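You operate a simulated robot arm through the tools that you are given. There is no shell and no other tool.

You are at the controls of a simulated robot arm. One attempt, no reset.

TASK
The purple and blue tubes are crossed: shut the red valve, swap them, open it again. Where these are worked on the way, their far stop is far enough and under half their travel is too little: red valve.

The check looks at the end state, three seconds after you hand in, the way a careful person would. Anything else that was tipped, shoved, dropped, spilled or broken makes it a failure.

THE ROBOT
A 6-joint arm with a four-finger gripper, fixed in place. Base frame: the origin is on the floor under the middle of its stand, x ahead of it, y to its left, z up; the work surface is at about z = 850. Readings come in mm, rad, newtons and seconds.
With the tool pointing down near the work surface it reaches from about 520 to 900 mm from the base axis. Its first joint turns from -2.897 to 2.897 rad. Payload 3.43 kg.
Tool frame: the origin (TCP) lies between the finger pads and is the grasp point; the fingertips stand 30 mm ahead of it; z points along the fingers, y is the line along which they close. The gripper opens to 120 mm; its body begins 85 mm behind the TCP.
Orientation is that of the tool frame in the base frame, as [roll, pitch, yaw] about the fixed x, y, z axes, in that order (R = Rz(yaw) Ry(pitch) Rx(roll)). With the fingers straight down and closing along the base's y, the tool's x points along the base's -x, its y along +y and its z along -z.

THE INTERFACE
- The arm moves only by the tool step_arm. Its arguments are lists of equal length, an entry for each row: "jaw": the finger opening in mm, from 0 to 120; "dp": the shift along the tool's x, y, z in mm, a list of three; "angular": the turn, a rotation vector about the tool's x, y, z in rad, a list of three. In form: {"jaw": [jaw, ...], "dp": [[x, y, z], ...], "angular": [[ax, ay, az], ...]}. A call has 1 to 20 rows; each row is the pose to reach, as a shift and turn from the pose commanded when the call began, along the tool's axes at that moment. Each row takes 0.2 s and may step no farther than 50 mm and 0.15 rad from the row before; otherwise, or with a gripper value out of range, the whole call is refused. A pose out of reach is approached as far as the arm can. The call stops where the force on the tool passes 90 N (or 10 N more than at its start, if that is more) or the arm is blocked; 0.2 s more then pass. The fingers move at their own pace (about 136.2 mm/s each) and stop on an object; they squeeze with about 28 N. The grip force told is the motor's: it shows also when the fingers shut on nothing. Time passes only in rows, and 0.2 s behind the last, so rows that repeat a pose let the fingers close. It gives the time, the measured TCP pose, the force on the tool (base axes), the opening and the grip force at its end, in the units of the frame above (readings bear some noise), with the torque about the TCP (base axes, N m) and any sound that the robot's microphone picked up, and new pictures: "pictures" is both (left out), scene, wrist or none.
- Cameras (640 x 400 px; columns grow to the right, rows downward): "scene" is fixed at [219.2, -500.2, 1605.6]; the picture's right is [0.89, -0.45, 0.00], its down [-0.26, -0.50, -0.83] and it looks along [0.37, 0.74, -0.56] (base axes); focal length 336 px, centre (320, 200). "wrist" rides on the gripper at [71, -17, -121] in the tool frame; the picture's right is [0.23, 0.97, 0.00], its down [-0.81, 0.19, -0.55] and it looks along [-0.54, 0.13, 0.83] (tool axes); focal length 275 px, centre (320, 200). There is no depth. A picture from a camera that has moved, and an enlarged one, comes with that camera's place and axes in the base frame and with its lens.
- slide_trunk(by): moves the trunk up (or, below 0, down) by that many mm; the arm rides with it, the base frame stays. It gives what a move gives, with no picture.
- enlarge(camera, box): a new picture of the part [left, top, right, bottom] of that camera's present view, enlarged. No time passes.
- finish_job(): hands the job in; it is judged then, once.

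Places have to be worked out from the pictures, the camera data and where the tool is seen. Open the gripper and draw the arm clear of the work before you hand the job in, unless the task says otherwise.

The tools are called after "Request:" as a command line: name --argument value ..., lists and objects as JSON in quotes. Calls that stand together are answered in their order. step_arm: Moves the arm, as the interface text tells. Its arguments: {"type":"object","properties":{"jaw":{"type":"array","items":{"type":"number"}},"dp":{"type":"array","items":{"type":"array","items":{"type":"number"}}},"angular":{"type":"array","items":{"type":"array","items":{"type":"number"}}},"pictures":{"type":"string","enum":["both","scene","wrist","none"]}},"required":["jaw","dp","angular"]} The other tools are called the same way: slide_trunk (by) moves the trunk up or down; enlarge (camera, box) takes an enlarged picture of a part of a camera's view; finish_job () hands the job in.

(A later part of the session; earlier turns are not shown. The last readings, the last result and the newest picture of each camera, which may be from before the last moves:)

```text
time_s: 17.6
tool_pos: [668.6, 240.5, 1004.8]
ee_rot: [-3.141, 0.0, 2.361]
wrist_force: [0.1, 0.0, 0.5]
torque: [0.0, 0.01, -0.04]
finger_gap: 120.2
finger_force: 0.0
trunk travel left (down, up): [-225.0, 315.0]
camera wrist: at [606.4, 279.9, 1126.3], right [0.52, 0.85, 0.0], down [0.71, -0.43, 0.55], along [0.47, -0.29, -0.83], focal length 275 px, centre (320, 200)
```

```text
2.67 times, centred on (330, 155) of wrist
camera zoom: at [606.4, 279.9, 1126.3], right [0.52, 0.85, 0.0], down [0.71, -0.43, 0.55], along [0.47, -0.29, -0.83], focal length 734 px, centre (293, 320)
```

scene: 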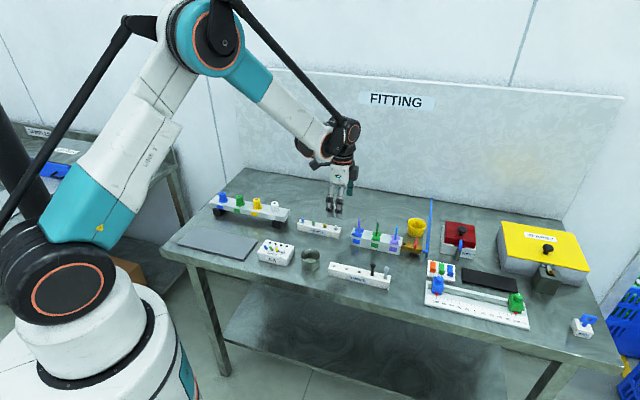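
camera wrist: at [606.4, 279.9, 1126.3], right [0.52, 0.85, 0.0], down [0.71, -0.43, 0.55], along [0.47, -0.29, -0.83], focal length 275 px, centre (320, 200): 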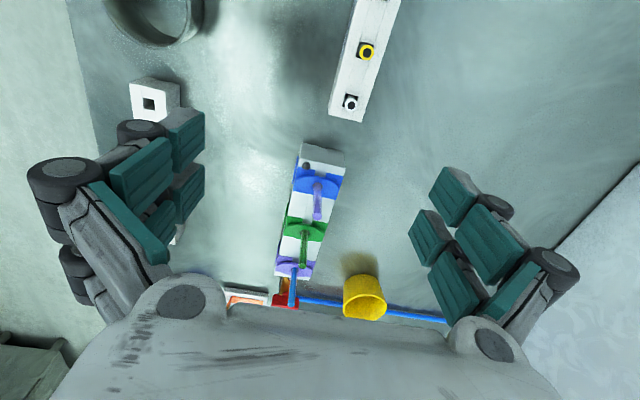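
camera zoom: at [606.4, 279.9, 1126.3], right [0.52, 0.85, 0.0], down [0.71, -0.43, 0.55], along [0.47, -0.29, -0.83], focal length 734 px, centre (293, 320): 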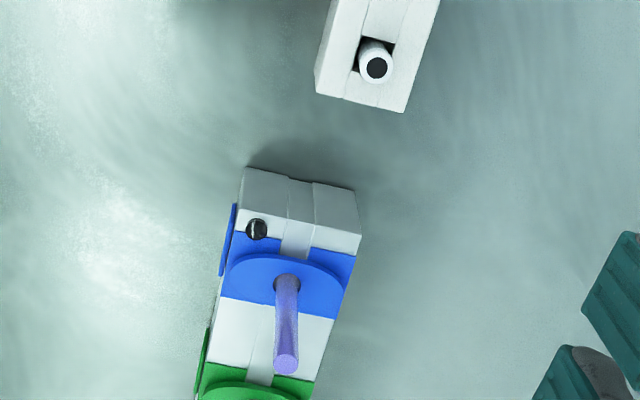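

The purple tube stands at about (722.8, 207.5) with its top at z≈945. I'll position so the camera-side finger pair (tool x≈+14) straddles it, descending part-way first.

Request:
step_arm --jaw '[90, 60, 40, 40, 40, 40]' --dp '[[-38, 7.3, 0], [-75.7, 14.6, 0], [-75.7, 14.6, 0], [-75.7, 14.6, 20], [-75.7, 14.6, 40], [-75.7, 14.6, 40]]' --angular '[[0, 0, 0], [0, 0, 0], [0, 0, 0], [0, 0, 0], [0, 0, 0], [0, 0, 0]]' --pictures "both"

Request:
enlarge --camera "wrist" --box '[220, 50, 420, 210]'

Request:
enlarge --camera "scene" --box '[330, 180, 410, 250]'

```text
time_s: 19.0
tool_pos: [735.2, 197.6, 967.5]
ee_rot: [-3.14, -0.001, 2.363]
wrist_force: [0.0, -0.7, -0.4]
torque: [0.02, 0.01, 0.02]
finger_gap: 39.7
finger_force: 0.2
trunk travel left (down, up): [-225.0, 315.0]
camera wrist: at [671.9, 236.2, 1088.2], right [0.52, 0.85, 0.0], down [0.71, -0.43, 0.55], along [0.47, -0.29, -0.83], focal length 275 px, centre (320, 200)
```

scene: 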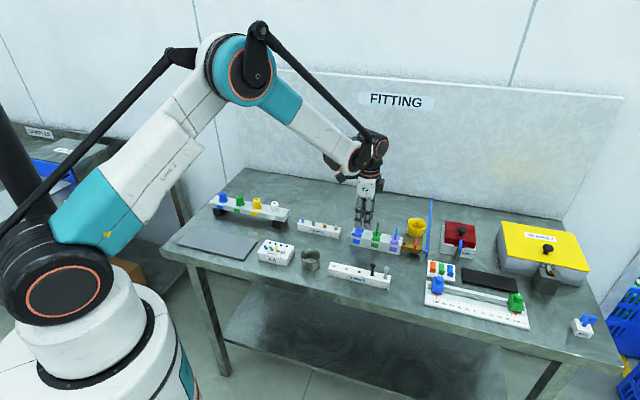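
wrist: 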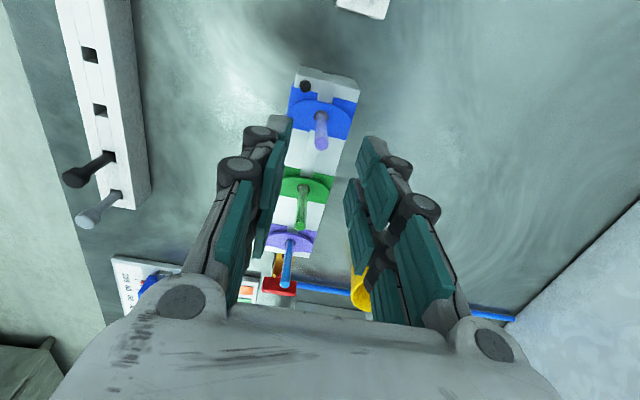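

```text
2.50 times, centred on (320, 130) of wrist
camera zoom: at [671.9, 236.2, 1088.2], right [0.52, 0.85, 0.0], down [0.71, -0.43, 0.55], along [0.47, -0.29, -0.83], focal length 688 px, centre (320, 375)
```

zoom: 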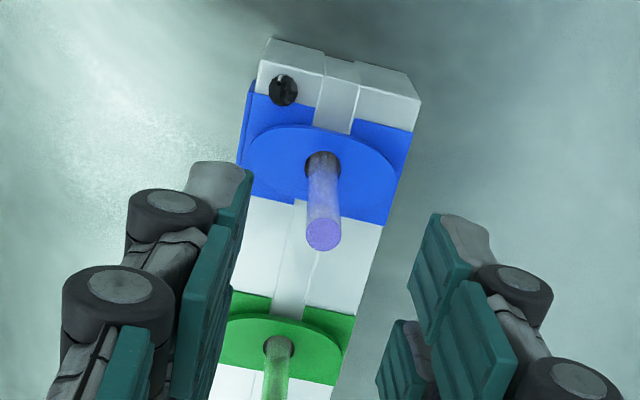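

```text
5.71 times, centred on (370, 215) of scene
camera zoom: at [219.2, -500.2, 1605.6], right [0.89, -0.45, 0.0], down [-0.26, -0.5, -0.83], along [0.37, 0.74, -0.56], focal length 1921 px, centre (34, 114)
```

zoom: 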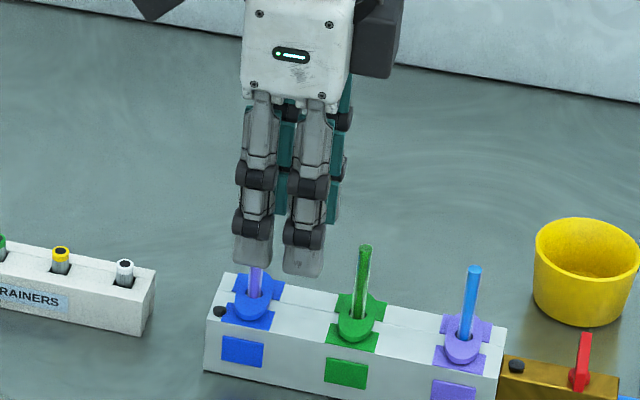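

The tube is at tool x≈+14, y≈−1.4. I'll shift slightly, descend to TCP z≈935 and close on the tube.

Request:
step_arm --jaw '[40, 40, 40, 25, 12, 0, 0, 0]' --dp '[[0, -1.4, 10], [0, -1.4, 20], [0, -1.4, 31], [0, -1.4, 31], [0, -1.4, 31], [0, -1.4, 31], [0, -1.4, 31], [0, -1.4, 31]]' --angular '[[0, 0, 0], [0, 0, 0], [0, 0, 0], [0, 0, 0], [0, 0, 0], [0, 0, 0], [0, 0, 0], [0, 0, 0]]' --pictures "both"

Request:
enlarge --camera "wrist" --box '[220, 50, 420, 210]'

Request:
enlarge --camera "scene" --box '[330, 180, 410, 250]'

```text
time_s: 20.8
tool_pos: [732.8, 196.0, 935.8]
ee_rot: [-3.141, 0.0, 2.363]
wrist_force: [-9.3, -5.4, -16.0]
torque: [-0.45, 0.35, 0.19]
finger_gap: 5.8
finger_force: 27.7
trunk travel left (down, up): [-225.0, 315.0]
camera wrist: at [671.8, 235.6, 1056.2], right [0.52, 0.85, 0.0], down [0.71, -0.43, 0.55], along [0.47, -0.29, -0.83], focal length 275 px, centre (320, 200)
```

scene: 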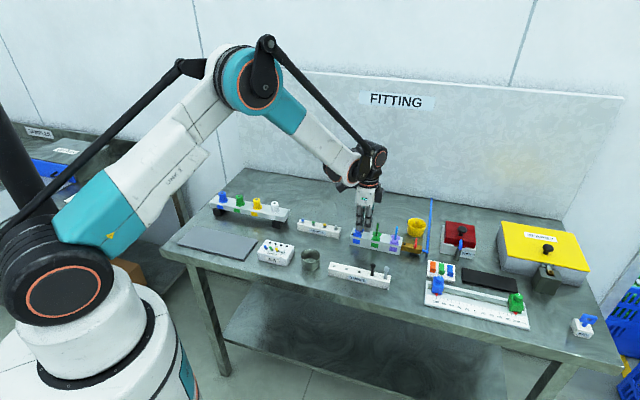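
wrist: 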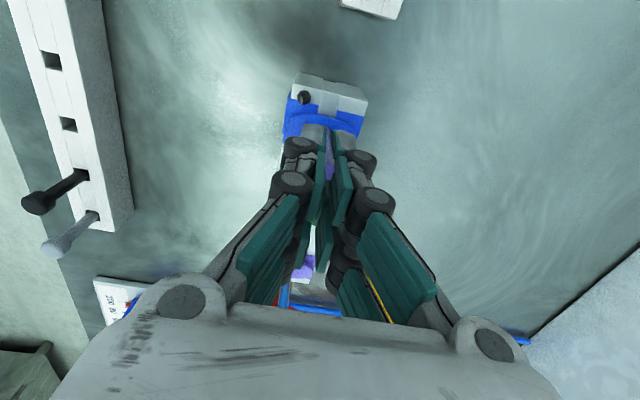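

```text
2.50 times, centred on (320, 130) of wrist
camera zoom: at [671.8, 235.6, 1056.2], right [0.52, 0.85, 0.0], down [0.71, -0.43, 0.55], along [0.47, -0.29, -0.83], focal length 688 px, centre (320, 375)
```

zoom: 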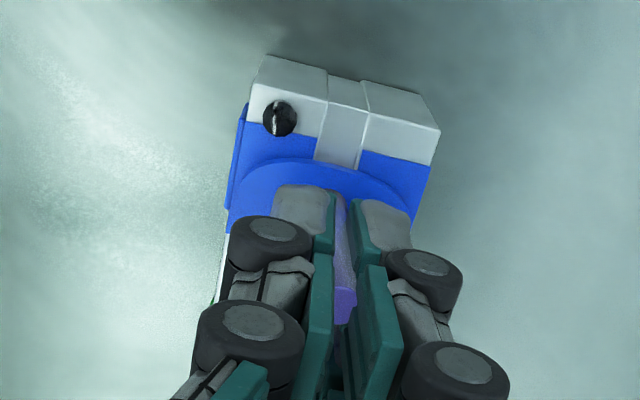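

```text
5.71 times, centred on (370, 215) of scene
camera zoom: at [219.2, -500.2, 1605.6], right [0.89, -0.45, 0.0], down [-0.26, -0.5, -0.83], along [0.37, 0.74, -0.56], focal length 1921 px, centre (34, 114)
```

zoom: 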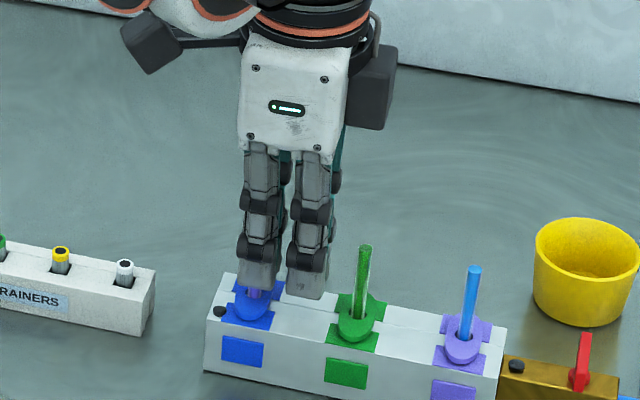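

The pads hold the purple tube. I'll pull up gently by a few mm and feel whether it's free or held by the collar.

Request:
step_arm --jaw '[0, 0, 0, 0]' --dp '[[0, 0, -1], [0, 0, -2], [0, 0, -3], [0, 0, -3]]' --angular '[[0, 0, 0], [0, 0, 0], [0, 0, 0], [0, 0, 0]]' --pictures "both"

Request:
enlarge --camera "wrist" --box '[220, 50, 420, 210]'

```text
time_s: 21.8
tool_pos: [734.8, 196.7, 937.5]
ee_rot: [3.141, 0.0, 2.362]
wrist_force: [-7.1, -7.4, -16.7]
torque: [-0.55, 0.2, 0.18]
finger_gap: 6.2
finger_force: 28.2
trunk travel left (down, up): [-225.0, 315.0]
camera wrist: at [672.4, 235.4, 1059.0], right [0.52, 0.85, 0.0], down [0.71, -0.43, 0.55], along [0.47, -0.29, -0.83], focal length 275 px, centre (320, 200)
```

scene: 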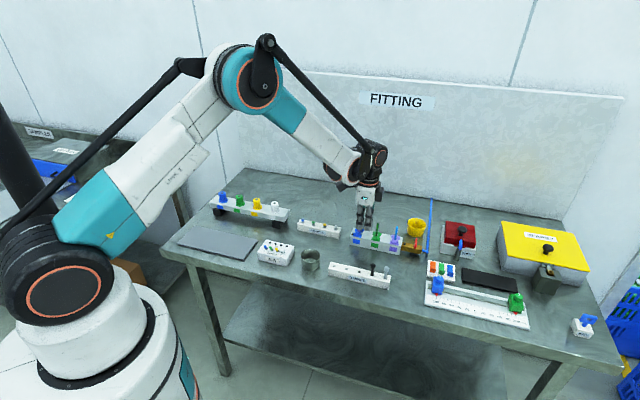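
wrist: 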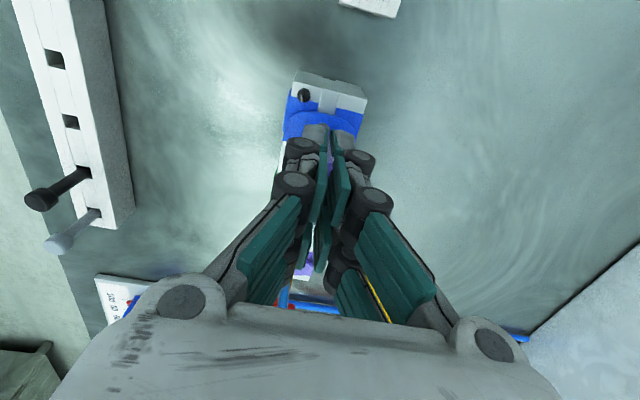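

```text
2.50 times, centred on (320, 130) of wrist
camera zoom: at [672.4, 235.4, 1059.0], right [0.52, 0.85, 0.0], down [0.71, -0.43, 0.55], along [0.47, -0.29, -0.83], focal length 688 px, centre (320, 375)
```

zoom: 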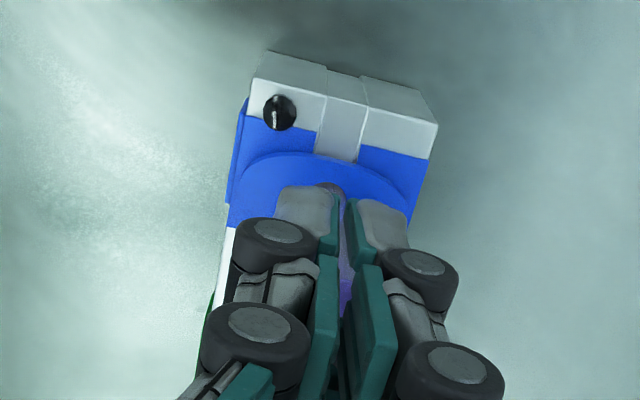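

The fingers slid up the tube about 3 mm while it stayed put, so the tube is locked by the collar. I'll release, rise, and study the collar more closely.

Request:
step_arm --jaw '[20, 40, 80, 120, 120]' --dp '[[0, 0, 0], [0, 0, -10], [25, 0, -40], [50, 0, -40], [50, 0, -40]]' --angular '[[0, 0, 0], [0, 0, 0], [0, 0, 0], [0, 0, 0], [0, 0, 0]]' --pictures "both"

Request:
enlarge --camera "wrist" --box '[260, 80, 380, 180]'

Request:
enlarge --camera "scene" --box '[345, 215, 415, 260]'

```text
time_s: 23.0
tool_pos: [699.7, 231.5, 978.1]
ee_rot: [-3.141, 0.001, 2.363]
wrist_force: [0.1, 0.0, 0.2]
torque: [0.0, 0.02, -0.02]
finger_gap: 119.9
finger_force: 0.0
trunk travel left (down, up): [-225.0, 315.0]
camera wrist: at [637.4, 271.2, 1099.3], right [0.52, 0.85, 0.0], down [0.71, -0.43, 0.55], along [0.47, -0.29, -0.83], focal length 275 px, centre (320, 200)
```

scene: 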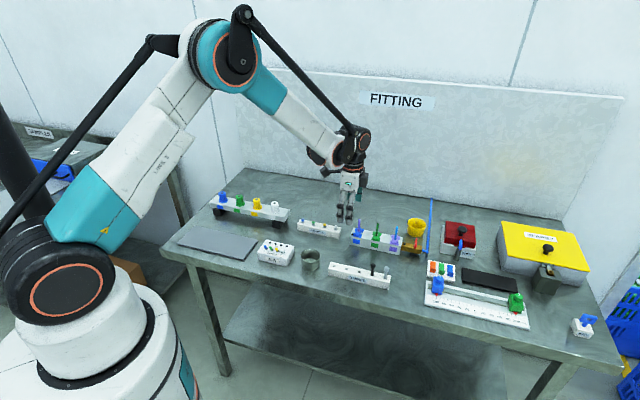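
wrist: 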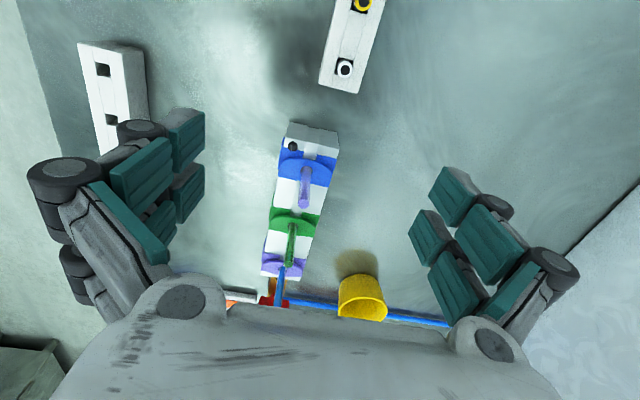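

```text
4.00 times, centred on (320, 130) of wrist
camera zoom: at [637.4, 271.2, 1099.3], right [0.52, 0.85, 0.0], down [0.71, -0.43, 0.55], along [0.47, -0.29, -0.83], focal length 1101 px, centre (320, 480)
```

zoom: 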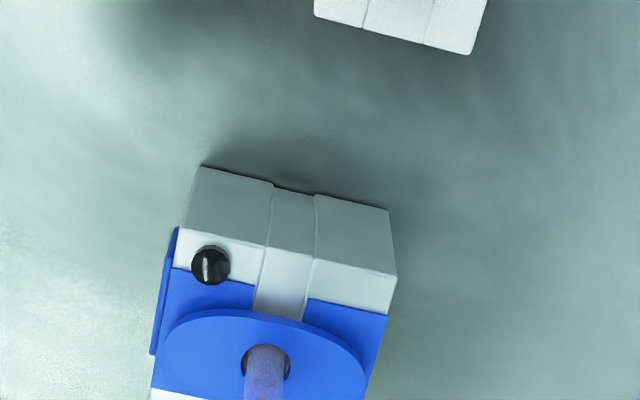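

```text
8.89 times, centred on (380, 238) of scene
camera zoom: at [219.2, -500.2, 1605.6], right [0.89, -0.45, 0.0], down [-0.26, -0.5, -0.83], along [0.37, 0.74, -0.56], focal length 2989 px, centre (-213, -133)
```

zoom: 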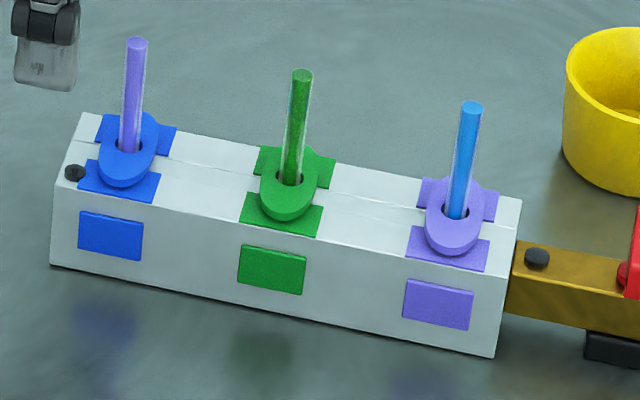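

The collar is an oval push-plate with wings front and back, i.e. a push-to-release fitting. I'll come down astride the tube with the jaws nearly closed and press the collar with the fingertips, feeling for contact.

Request:
step_arm --jaw '[80, 40, 18, 18, 18, 18, 18]' --dp '[[-25, 0, 0], [-50, -0.5, 0], [-50, -0.5, 0], [-50, -0.5, 15], [-50, -0.5, 30], [-50, -0.5, 45], [-50, -0.5, 45]]' --angular '[[0, 0, 0], [0, 0, 0], [0, 0, 0], [0, 0, 0], [0, 0, 0], [0, 0, 0], [0, 0, 0]]' --pictures "wrist"

Request:
enlarge --camera "wrist" --box '[220, 50, 420, 210]'

Request:
enlarge --camera "scene" --box '[330, 205, 400, 250]'

```text
time_s: 24.6
tool_pos: [733.7, 196.3, 931.6]
ee_rot: [-3.141, 0.0, 2.364]
wrist_force: [-0.3, 0.6, -0.4]
torque: [0.0, 0.04, 0.05]
finger_gap: 17.9
finger_force: 0.1
trunk travel left (down, up): [-225.0, 315.0]
camera wrist: at [672.2, 234.9, 1053.3], right [0.52, 0.85, 0.0], down [0.71, -0.43, 0.55], along [0.47, -0.29, -0.83], focal length 275 px, centre (320, 200)
```

wrist: 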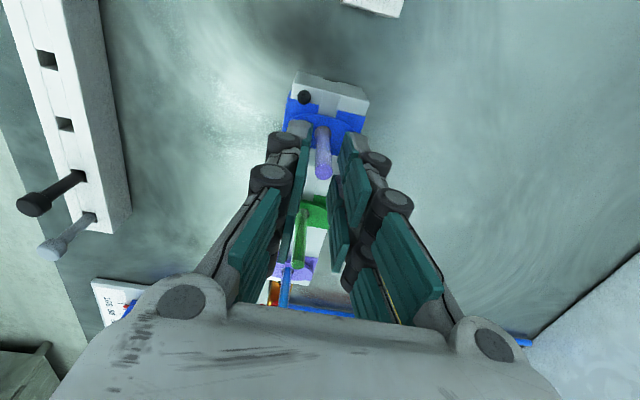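

```text
2.50 times, centred on (320, 130) of wrist
camera zoom: at [672.2, 234.9, 1053.3], right [0.52, 0.85, 0.0], down [0.71, -0.43, 0.55], along [0.47, -0.29, -0.83], focal length 688 px, centre (320, 375)
```

zoom: 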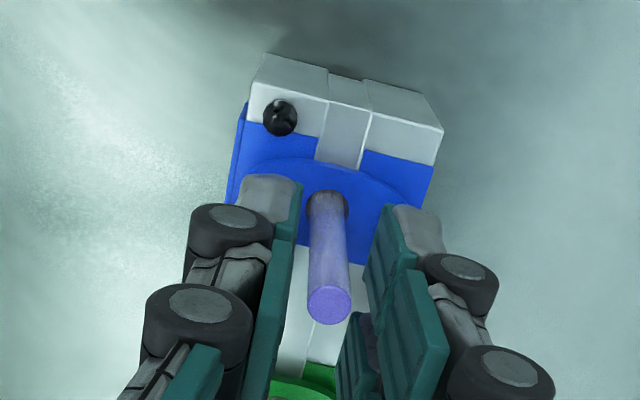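

```text
8.89 times, centred on (365, 228) of scene
camera zoom: at [219.2, -500.2, 1605.6], right [0.89, -0.45, 0.0], down [-0.26, -0.5, -0.83], along [0.37, 0.74, -0.56], focal length 2989 px, centre (-80, -44)
```

zoom: 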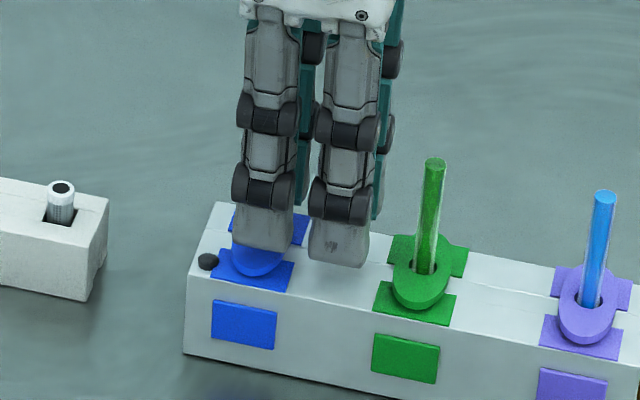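

The fingertips hang just above the collar wings, but the tube sits ~3 mm toward −n of centre. I'll shift by −2.5 mm and press down slowly, watching the force.

Request:
step_arm --jaw '[18, 18, 18, 18, 18, 18]' --dp '[[0, -2.5, 0], [0, -2.5, 1], [0, -2.5, 2], [0, -2.5, 3], [0, -2.5, 4], [0, -2.5, 4]]' --angular '[[0, 0, 0], [0, 0, 0], [0, 0, 0], [0, 0, 0], [0, 0, 0], [0, 0, 0]]' --pictures "wrist"

Request:
enlarge --camera "wrist" --box '[220, 50, 420, 210]'

Request:
enlarge --camera "scene" --box '[330, 205, 400, 250]'

```text
time_s: 26.0
tool_pos: [730.1, 193.9, 928.9]
ee_rot: [3.141, -0.001, 2.363]
wrist_force: [-0.6, -0.1, 0.3]
torque: [-0.03, -0.02, -0.03]
finger_gap: 18.0
finger_force: 0.0
trunk travel left (down, up): [-225.0, 315.0]
camera wrist: at [668.7, 233.9, 1050.1], right [0.52, 0.85, 0.0], down [0.71, -0.43, 0.55], along [0.47, -0.29, -0.83], focal length 275 px, centre (320, 200)
```

wrist: 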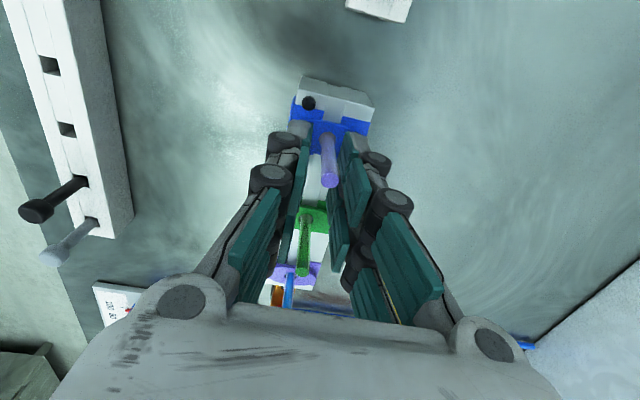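

```text
2.50 times, centred on (320, 130) of wrist
camera zoom: at [668.7, 233.9, 1050.1], right [0.52, 0.85, 0.0], down [0.71, -0.43, 0.55], along [0.47, -0.29, -0.83], focal length 688 px, centre (320, 375)
```

zoom: 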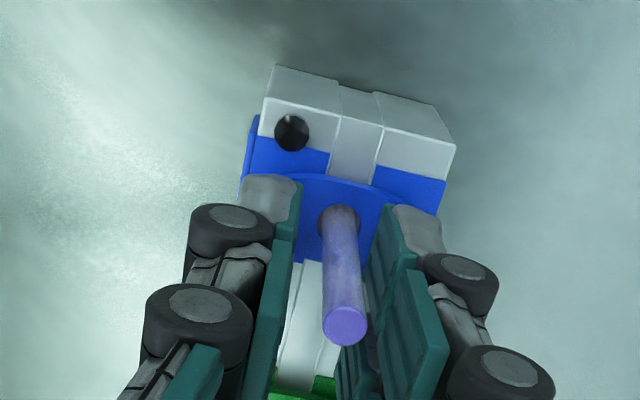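

```text
8.89 times, centred on (365, 228) of scene
camera zoom: at [219.2, -500.2, 1605.6], right [0.89, -0.45, 0.0], down [-0.26, -0.5, -0.83], along [0.37, 0.74, -0.56], focal length 2989 px, centre (-80, -44)
```

zoom: 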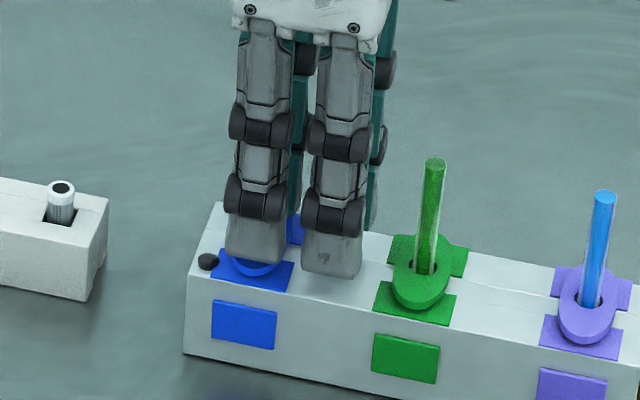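

No contact yet at z≈929 and the tube is now centred. I'll keep lowering in small steps.

Request:
step_arm --jaw '[18, 18, 18, 18]' --dp '[[0, 0, 1], [0, 0, 2], [0, 0, 3], [0, 0, 3]]' --angular '[[0, 0, 0], [0, 0, 0], [0, 0, 0], [0, 0, 0]]' --pictures "none"

Request:
enlarge --camera "scene" --box '[340, 215, 380, 250]'

```text
time_s: 27.0
tool_pos: [731.5, 193.9, 924.8]
ee_rot: [3.14, 0.0, 2.363]
wrist_force: [0.1, 0.4, 0.2]
torque: [-0.02, 0.0, 0.0]
finger_gap: 18.0
finger_force: 0.0
trunk travel left (down, up): [-225.0, 315.0]
```

```text
11.43 times, centred on (360, 232) of scene
camera zoom: at [219.2, -500.2, 1605.6], right [0.89, -0.45, 0.0], down [-0.26, -0.5, -0.83], along [0.37, 0.74, -0.56], focal length 3843 px, centre (-137, -171)
```

zoom: 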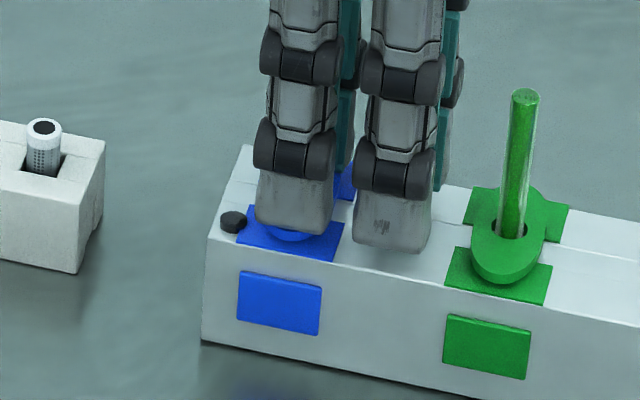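

Still no contact at z≈925. Continuing down 3 mm more.

Request:
step_arm --jaw '[18, 18, 18, 18]' --dp '[[0, 0, 1], [0, 0, 2], [0, 0, 3], [0, 0, 3]]' --angular '[[0, 0, 0], [0, 0, 0], [0, 0, 0], [0, 0, 0]]' --pictures "none"

Request:
enlarge --camera "scene" --box '[340, 215, 380, 250]'

```text
time_s: 28.0
tool_pos: [730.2, 193.6, 922.8]
ee_rot: [-3.141, 0.0, 2.364]
wrist_force: [0.9, -0.2, 4.8]
torque: [0.03, 0.05, 0.0]
finger_gap: 17.6
finger_force: 0.0
trunk travel left (down, up): [-225.0, 315.0]
```

```text
11.43 times, centred on (360, 232) of scene
camera zoom: at [219.2, -500.2, 1605.6], right [0.89, -0.45, 0.0], down [-0.26, -0.5, -0.83], along [0.37, 0.74, -0.56], focal length 3843 px, centre (-137, -171)
```

zoom: 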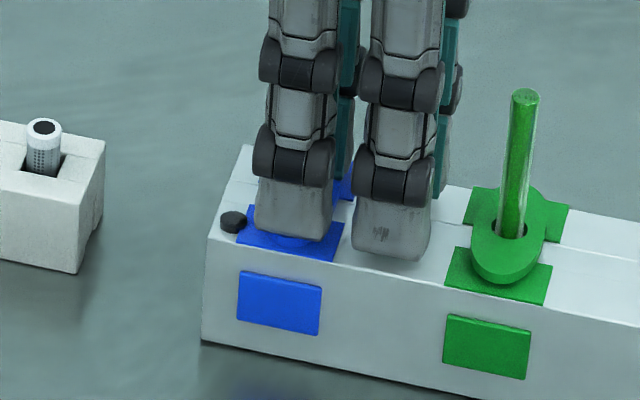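

Contact force of ~5 N has appeared, so the tips are on the collar. I'll press 2 mm more.

Request:
step_arm --jaw '[18, 18, 18]' --dp '[[0, 0, 1], [0, 0, 2], [0, 0, 2]]' --angular '[[0, 0, 0], [0, 0, 0], [0, 0, 0]]' --pictures "none"

Request:
enlarge --camera "scene" --box '[340, 215, 380, 250]'

```text
time_s: 28.8
tool_pos: [730.9, 193.5, 922.5]
ee_rot: [-3.14, -0.002, 2.365]
wrist_force: [1.8, -2.5, 10.9]
torque: [0.04, 0.07, -0.01]
finger_gap: 17.6
finger_force: 0.0
trunk travel left (down, up): [-225.0, 315.0]
```

```text
11.43 times, centred on (360, 232) of scene
camera zoom: at [219.2, -500.2, 1605.6], right [0.89, -0.45, 0.0], down [-0.26, -0.5, -0.83], along [0.37, 0.74, -0.56], focal length 3843 px, centre (-137, -171)
```

zoom: 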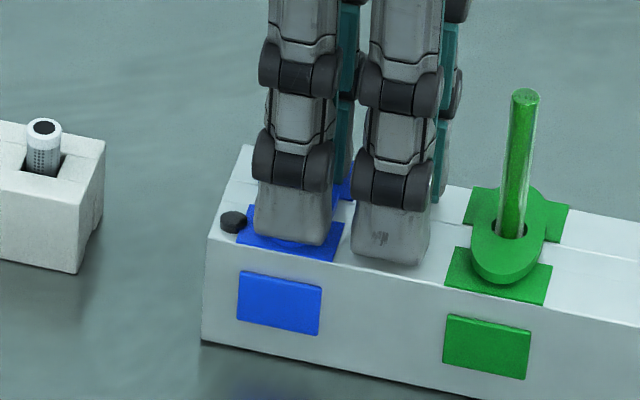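

Force is rising gently (about 3 N/mm), like a spring-loaded collar. I'll press further while listening for a click.

Request:
step_arm --jaw '[18, 18, 18]' --dp '[[0, 0, 1], [0, 0, 2], [0, 0, 2]]' --angular '[[0, 0, 0], [0, 0, 0], [0, 0, 0]]' --pictures "none"

Request:
enlarge --camera "scene" --box '[340, 215, 380, 250]'

```text
time_s: 29.6
tool_pos: [729.6, 194.6, 920.4]
ee_rot: [3.14, -0.001, 2.363]
wrist_force: [5.9, -3.3, 17.4]
torque: [0.11, 0.01, -0.02]
finger_gap: 17.9
finger_force: 0.0
trunk travel left (down, up): [-225.0, 315.0]
```

```text
11.43 times, centred on (360, 232) of scene
camera zoom: at [219.2, -500.2, 1605.6], right [0.89, -0.45, 0.0], down [-0.26, -0.5, -0.83], along [0.37, 0.74, -0.56], focal length 3843 px, centre (-137, -171)
```

zoom: 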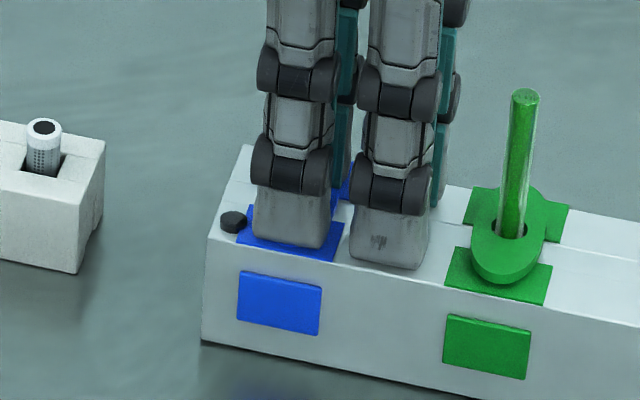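

At ~17 N the collar has been pushed about 2–3 mm. Keeping that pressure, I'll close on the tube, then look before pulling.

Request:
step_arm --jaw '[0, 0, 0, 0]' --dp '[[0, 0, 0], [0, 0, 0], [0, 0, 0], [0, 0, 0]]' --angular '[[0, 0, 0], [0, 0, 0], [0, 0, 0], [0, 0, 0]]' --pictures "both"

Request:
enlarge --camera "scene" --box '[340, 215, 380, 250]'

Request:
enlarge --camera "wrist" --box '[220, 50, 420, 210]'

```text
time_s: 30.6
tool_pos: [729.6, 195.1, 919.7]
ee_rot: [3.14, 0.0, 2.364]
wrist_force: [-0.3, 3.4, 10.1]
torque: [0.2, 0.09, -0.03]
finger_gap: 6.0
finger_force: 27.4
trunk travel left (down, up): [-225.0, 315.0]
camera wrist: at [667.8, 234.6, 1041.1], right [0.52, 0.85, 0.0], down [0.71, -0.43, 0.55], along [0.47, -0.29, -0.83], focal length 275 px, centre (320, 200)
```

scene: 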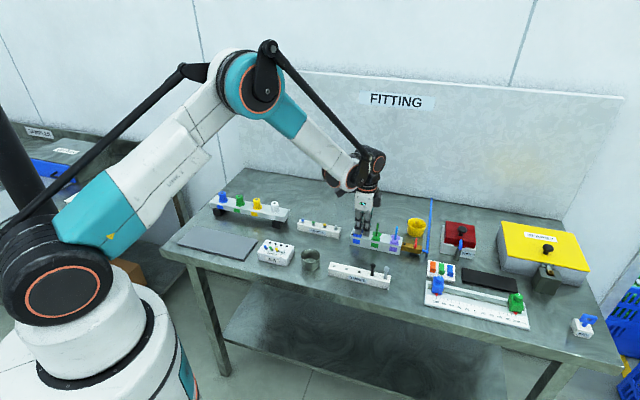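
wrist: 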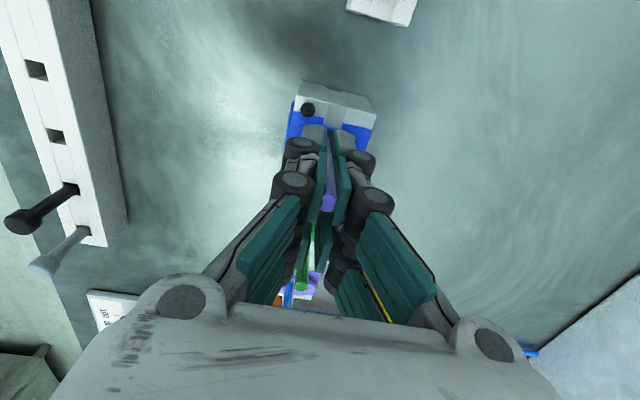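

```text
11.43 times, centred on (360, 232) of scene
camera zoom: at [219.2, -500.2, 1605.6], right [0.89, -0.45, 0.0], down [-0.26, -0.5, -0.83], along [0.37, 0.74, -0.56], focal length 3843 px, centre (-137, -171)
```

zoom: 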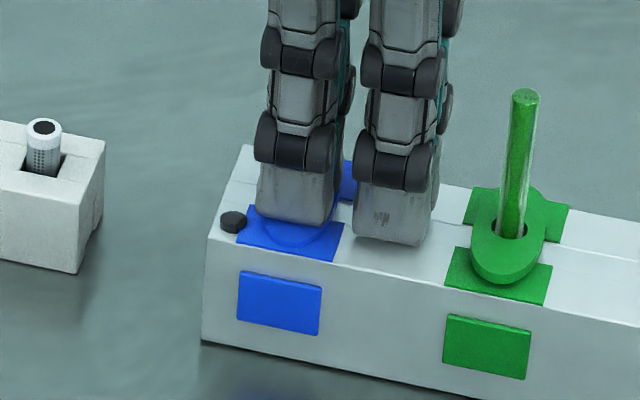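

```text
2.50 times, centred on (320, 130) of wrist
camera zoom: at [667.8, 234.6, 1041.1], right [0.52, 0.85, 0.0], down [0.71, -0.43, 0.55], along [0.47, -0.29, -0.83], focal length 688 px, centre (320, 375)
```

zoom: 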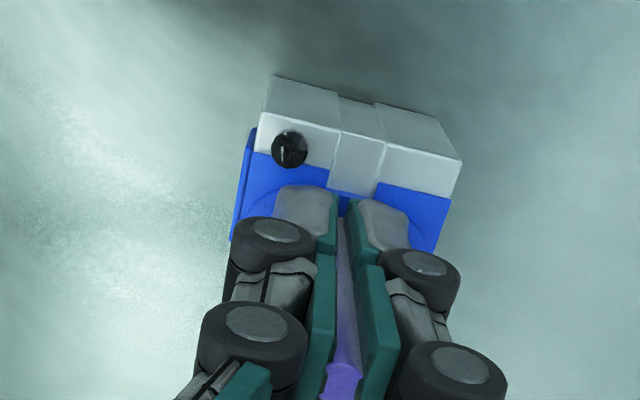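

The collar is visibly pressed flush and the tube is gripped. Now I'll pull up slowly and check whether the tube comes along.

Request:
step_arm --jaw '[0, 0, 0, 0, 0]' --dp '[[0, 0, -3], [0, 0, -6], [0, 0, -9], [0, 0, -12], [0, 0, -12]]' --angular '[[0, 0, 0], [0, 0, 0], [0, 0, 0], [0, 0, 0], [0, 0, 0]]' --pictures "both"

Request:
enlarge --camera "scene" --box '[340, 215, 380, 250]'

Request:
enlarge --camera "wrist" --box '[220, 50, 420, 210]'

```text
time_s: 31.8
tool_pos: [732.0, 193.6, 930.2]
ee_rot: [-3.141, -0.001, 2.364]
wrist_force: [1.0, -0.6, -0.1]
torque: [-0.01, 0.01, 0.0]
finger_gap: 6.0
finger_force: 27.7
trunk travel left (down, up): [-225.0, 315.0]
camera wrist: at [668.9, 233.9, 1052.3], right [0.52, 0.85, 0.0], down [0.71, -0.43, 0.55], along [0.47, -0.29, -0.83], focal length 275 px, centre (320, 200)
```

scene: 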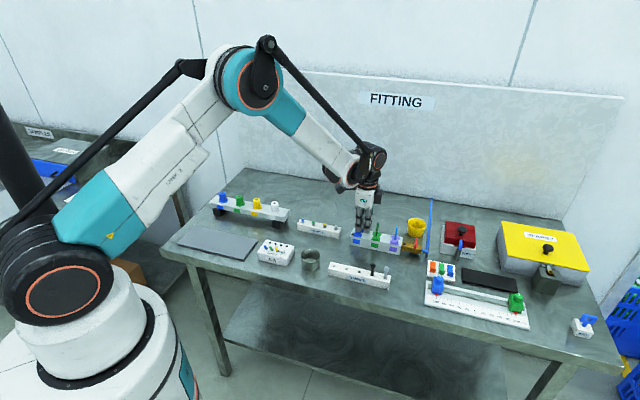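
wrist: 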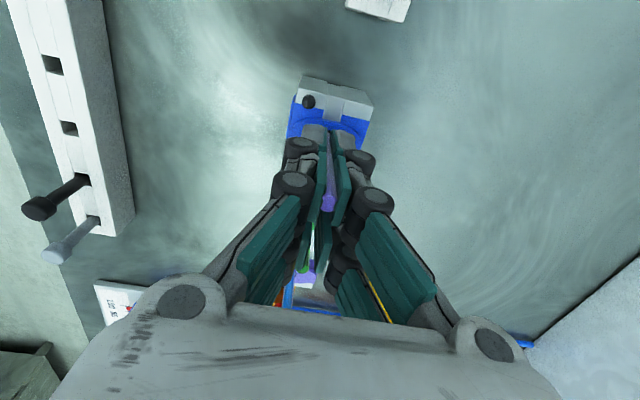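

```text
11.43 times, centred on (360, 232) of scene
camera zoom: at [219.2, -500.2, 1605.6], right [0.89, -0.45, 0.0], down [-0.26, -0.5, -0.83], along [0.37, 0.74, -0.56], focal length 3843 px, centre (-137, -171)
```

zoom: 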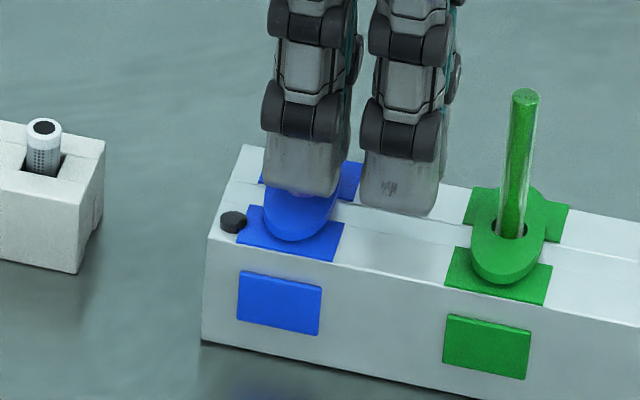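

```text
2.50 times, centred on (320, 130) of wrist
camera zoom: at [668.9, 233.9, 1052.3], right [0.52, 0.85, 0.0], down [0.71, -0.43, 0.55], along [0.47, -0.29, -0.83], focal length 688 px, centre (320, 375)
```

zoom: 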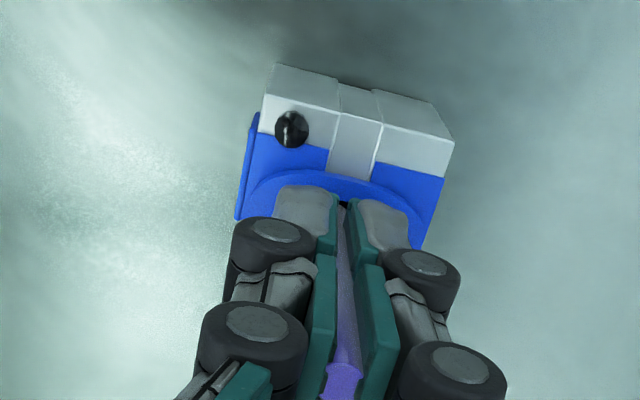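

The tube is free: zero force and it rose with the fingers while the collar sprang back. I'll lift it straight out of the port.

Request:
step_arm --jaw '[0, 0, 0, 0, 0, 0, 0]' --dp '[[0, 0, -10], [0, 0, -20], [0, 0, -35], [0, 0, -50], [0, 0, -65], [0, 0, -80], [0, 0, -80]]' --angular '[[0, 0, 0], [0, 0, 0], [0, 0, 0], [0, 0, 0], [0, 0, 0], [0, 0, 0], [0, 0, 0]]' --pictures "both"

Request:
enlarge --camera "scene" --box '[330, 180, 400, 250]'

Request:
enlarge --camera "wrist" --box '[220, 50, 420, 210]'

```text
time_s: 33.4
tool_pos: [730.5, 195.1, 1013.5]
ee_rot: [-3.141, 0.0, 2.362]
wrist_force: [-0.4, -0.8, -0.6]
torque: [0.01, 0.04, -0.01]
finger_gap: 6.2
finger_force: 28.0
trunk travel left (down, up): [-225.0, 315.0]
camera wrist: at [669.4, 233.9, 1133.6], right [0.52, 0.85, 0.0], down [0.71, -0.43, 0.55], along [0.47, -0.29, -0.83], focal length 275 px, centre (320, 200)
```

scene: 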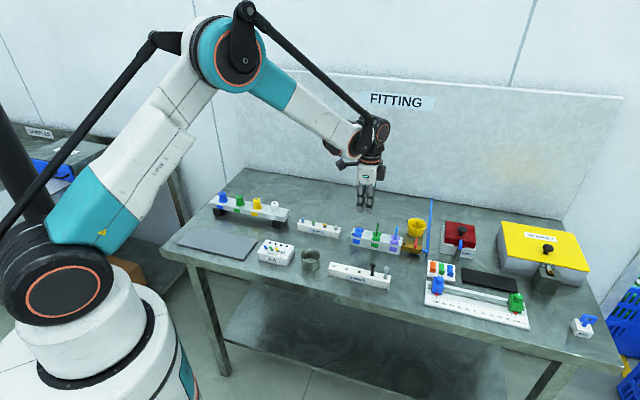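
wrist: 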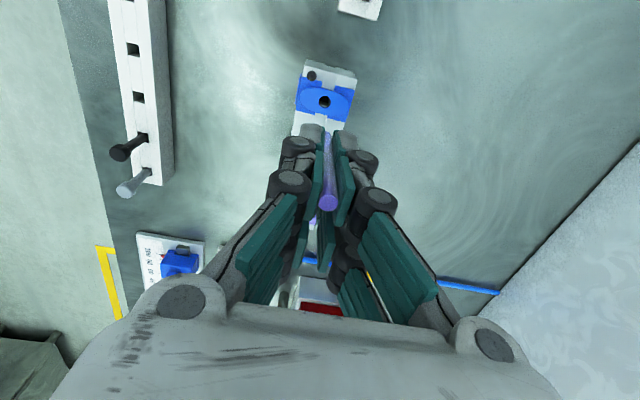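

```text
5.71 times, centred on (365, 215) of scene
camera zoom: at [219.2, -500.2, 1605.6], right [0.89, -0.45, 0.0], down [-0.26, -0.5, -0.83], along [0.37, 0.74, -0.56], focal length 1921 px, centre (63, 114)
```

zoom: 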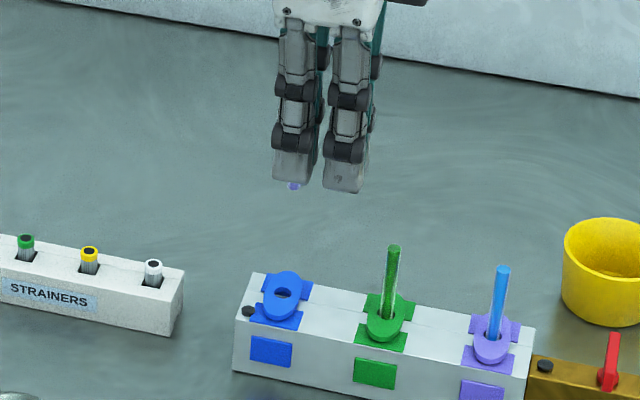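

```text
2.50 times, centred on (320, 130) of wrist
camera zoom: at [669.4, 233.9, 1133.6], right [0.52, 0.85, 0.0], down [0.71, -0.43, 0.55], along [0.47, -0.29, -0.83], focal length 688 px, centre (320, 375)
```

zoom: 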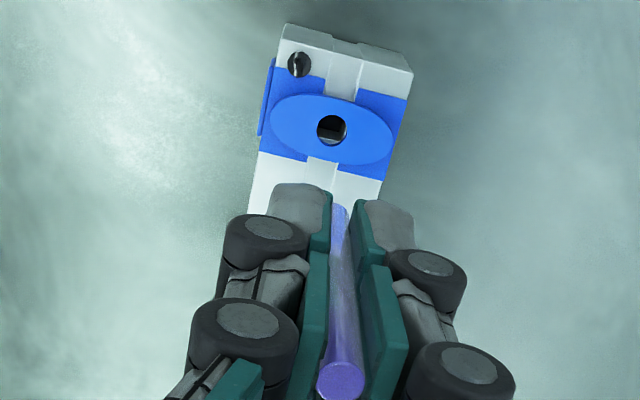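

The purple tube is out (about 60 mm long, bottom ~5 mm below the fingertips). I'll park it in a free hole of the TUBES rack; first I'll inspect the rack in the current wrist view.

Request:
enlarge --camera "wrist" --box '[80, 0, 240, 210]'

Request:
enlarge --camera "scene" --box '[320, 255, 400, 300]'

```text
1.90 times, centred on (160, 105) of wrist
camera zoom: at [669.4, 233.9, 1133.6], right [0.52, 0.85, 0.0], down [0.71, -0.43, 0.55], along [0.47, -0.29, -0.83], focal length 524 px, centre (625, 381)
```

zoom: 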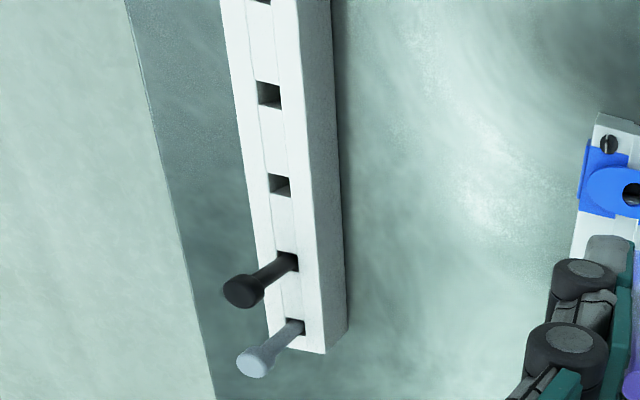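

```text
8.00 times, centred on (360, 278) of scene
camera zoom: at [219.2, -500.2, 1605.6], right [0.89, -0.45, 0.0], down [-0.26, -0.5, -0.83], along [0.37, 0.74, -0.56], focal length 2690 px, centre (0, -420)
```

zoom: 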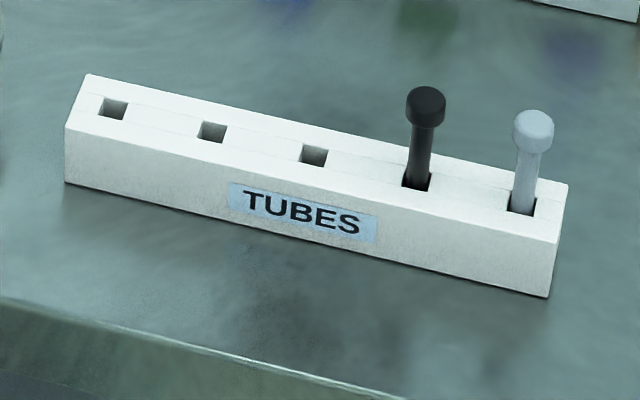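

The rack's hole 2 is at about (608.5, 92.8), rack top z≈879. I'll carry the tube over it (a move of ~160 mm along −n) and lower part-way for a check.

Request:
step_arm --jaw '[0, 0, 0, 0, 0, 0, 0, 0]' --dp '[[0, -32, 0], [0, -64, 0], [0, -96, 0], [0.5, -128, 0], [0.8, -160, 0], [0.8, -160, 30], [0.8, -160, 60], [0.8, -160, 60]]' --angular '[[0, 0, 0], [0, 0, 0], [0, 0, 0], [0, 0, 0], [0, 0, 0], [0, 0, 0], [0, 0, 0], [0, 0, 0]]' --pictures "both"

Request:
enlarge --camera "wrist" --box '[240, 40, 400, 160]'

Request:
enlarge --camera "scene" --box '[310, 230, 400, 300]'

```text
time_s: 35.2
tool_pos: [618.6, 81.2, 952.4]
ee_rot: [3.141, 0.0, 2.363]
wrist_force: [0.3, -0.7, 0.0]
torque: [0.0, 0.03, -0.03]
finger_gap: 6.1
finger_force: 27.7
trunk travel left (down, up): [-225.0, 315.0]
camera wrist: at [556.4, 119.7, 1074.4], right [0.52, 0.85, 0.0], down [0.71, -0.43, 0.55], along [0.47, -0.29, -0.83], focal length 275 px, centre (320, 200)
```

scene: 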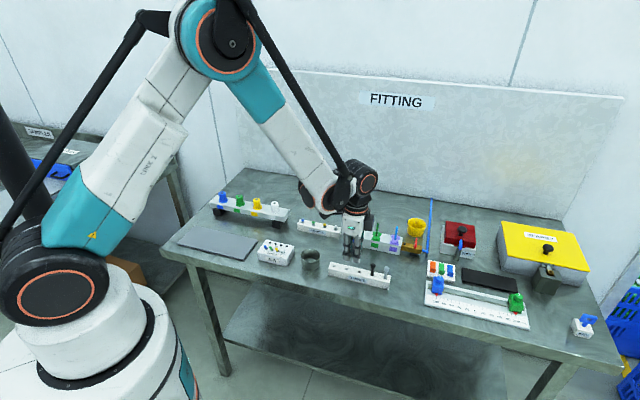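
wrist: 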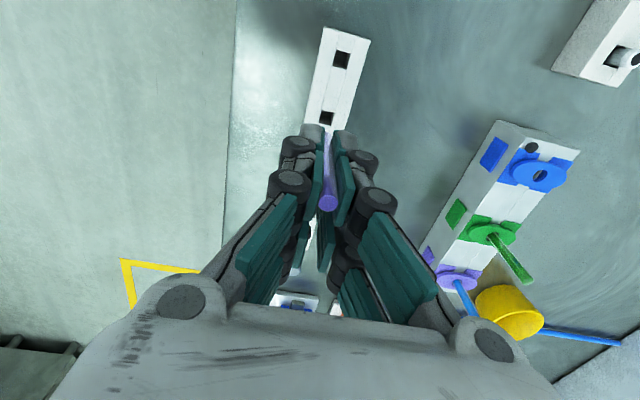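

```text
3.33 times, centred on (320, 100) of wrist
camera zoom: at [556.4, 119.7, 1074.4], right [0.52, 0.85, 0.0], down [0.71, -0.43, 0.55], along [0.47, -0.29, -0.83], focal length 918 px, centre (320, 533)
```

zoom: 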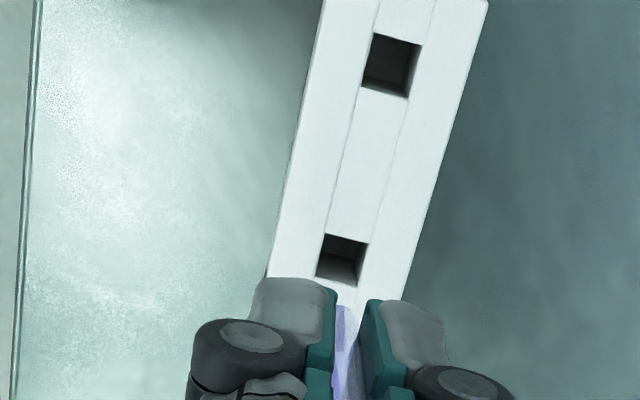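

```text
5.71 times, centred on (355, 265) of scene
camera zoom: at [219.2, -500.2, 1605.6], right [0.89, -0.45, 0.0], down [-0.26, -0.5, -0.83], along [0.37, 0.74, -0.56], focal length 1921 px, centre (120, -171)
```

zoom: 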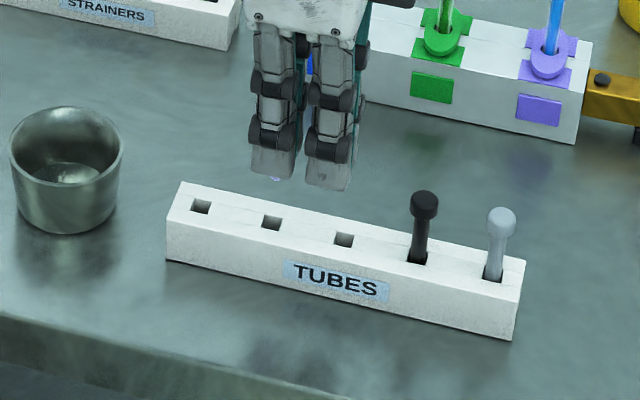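

The hole lies on the extension of the tube's axis in the image (hole at tool x≈13.7, y≈0). I'll lower to just above the rack and check again.

Request:
step_arm --jaw '[0, 0, 0, 0]' --dp '[[0, 0.3, 10], [0, 0.3, 18], [0, 0.3, 25], [0, 0.3, 25]]' --angular '[[0, 0, 0], [0, 0, 0], [0, 0, 0], [0, 0, 0]]' --pictures "both"

Request:
enlarge --camera "wrist" --box '[270, 80, 390, 180]'

Request:
enlarge --camera "scene" --box '[330, 245, 390, 290]'

```text
time_s: 36.2
tool_pos: [618.8, 81.2, 928.4]
ee_rot: [-3.141, 0.0, 2.364]
wrist_force: [-0.2, 0.5, -0.1]
torque: [0.01, 0.02, 0.03]
finger_gap: 6.1
finger_force: 28.0
trunk travel left (down, up): [-225.0, 315.0]
camera wrist: at [556.8, 121.0, 1048.4], right [0.52, 0.85, 0.0], down [0.71, -0.43, 0.55], along [0.47, -0.29, -0.83], focal length 275 px, centre (320, 200)
```

scene: 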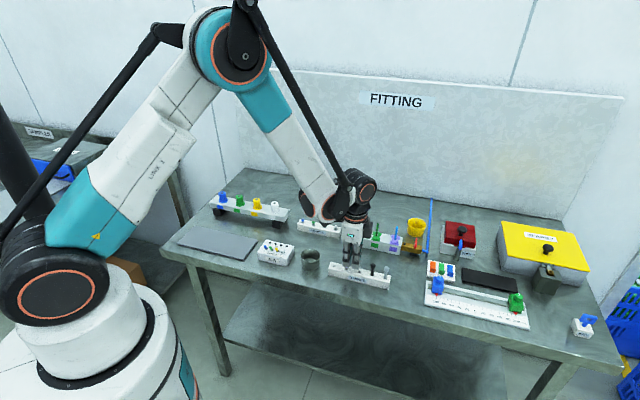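
wrist: 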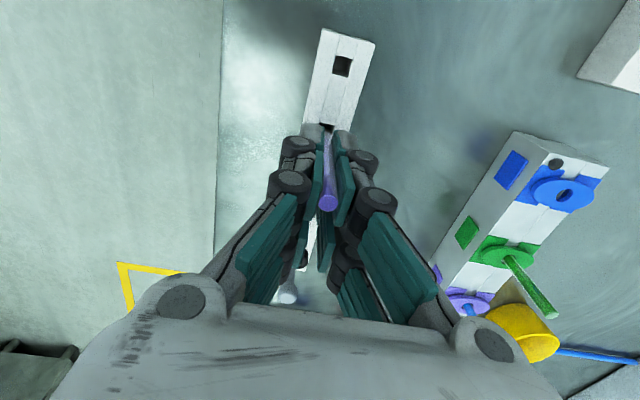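

```text
4.00 times, centred on (330, 130) of wrist
camera zoom: at [556.8, 121.0, 1048.4], right [0.52, 0.85, 0.0], down [0.71, -0.43, 0.55], along [0.47, -0.29, -0.83], focal length 1101 px, centre (280, 480)
```

zoom: 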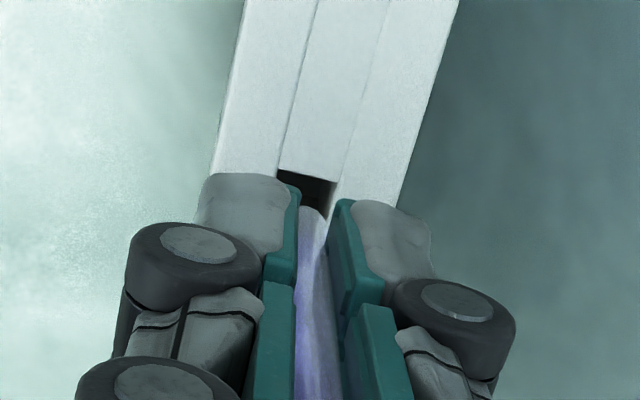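

```text
8.89 times, centred on (360, 268) of scene
camera zoom: at [219.2, -500.2, 1605.6], right [0.89, -0.45, 0.0], down [-0.26, -0.5, -0.83], along [0.37, 0.74, -0.56], focal length 2989 px, centre (-36, -400)
```

zoom: 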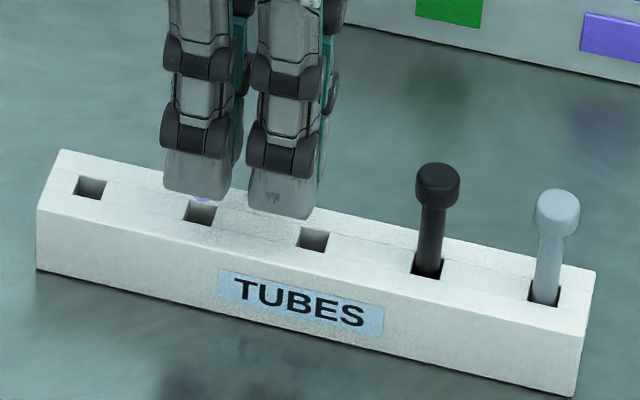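

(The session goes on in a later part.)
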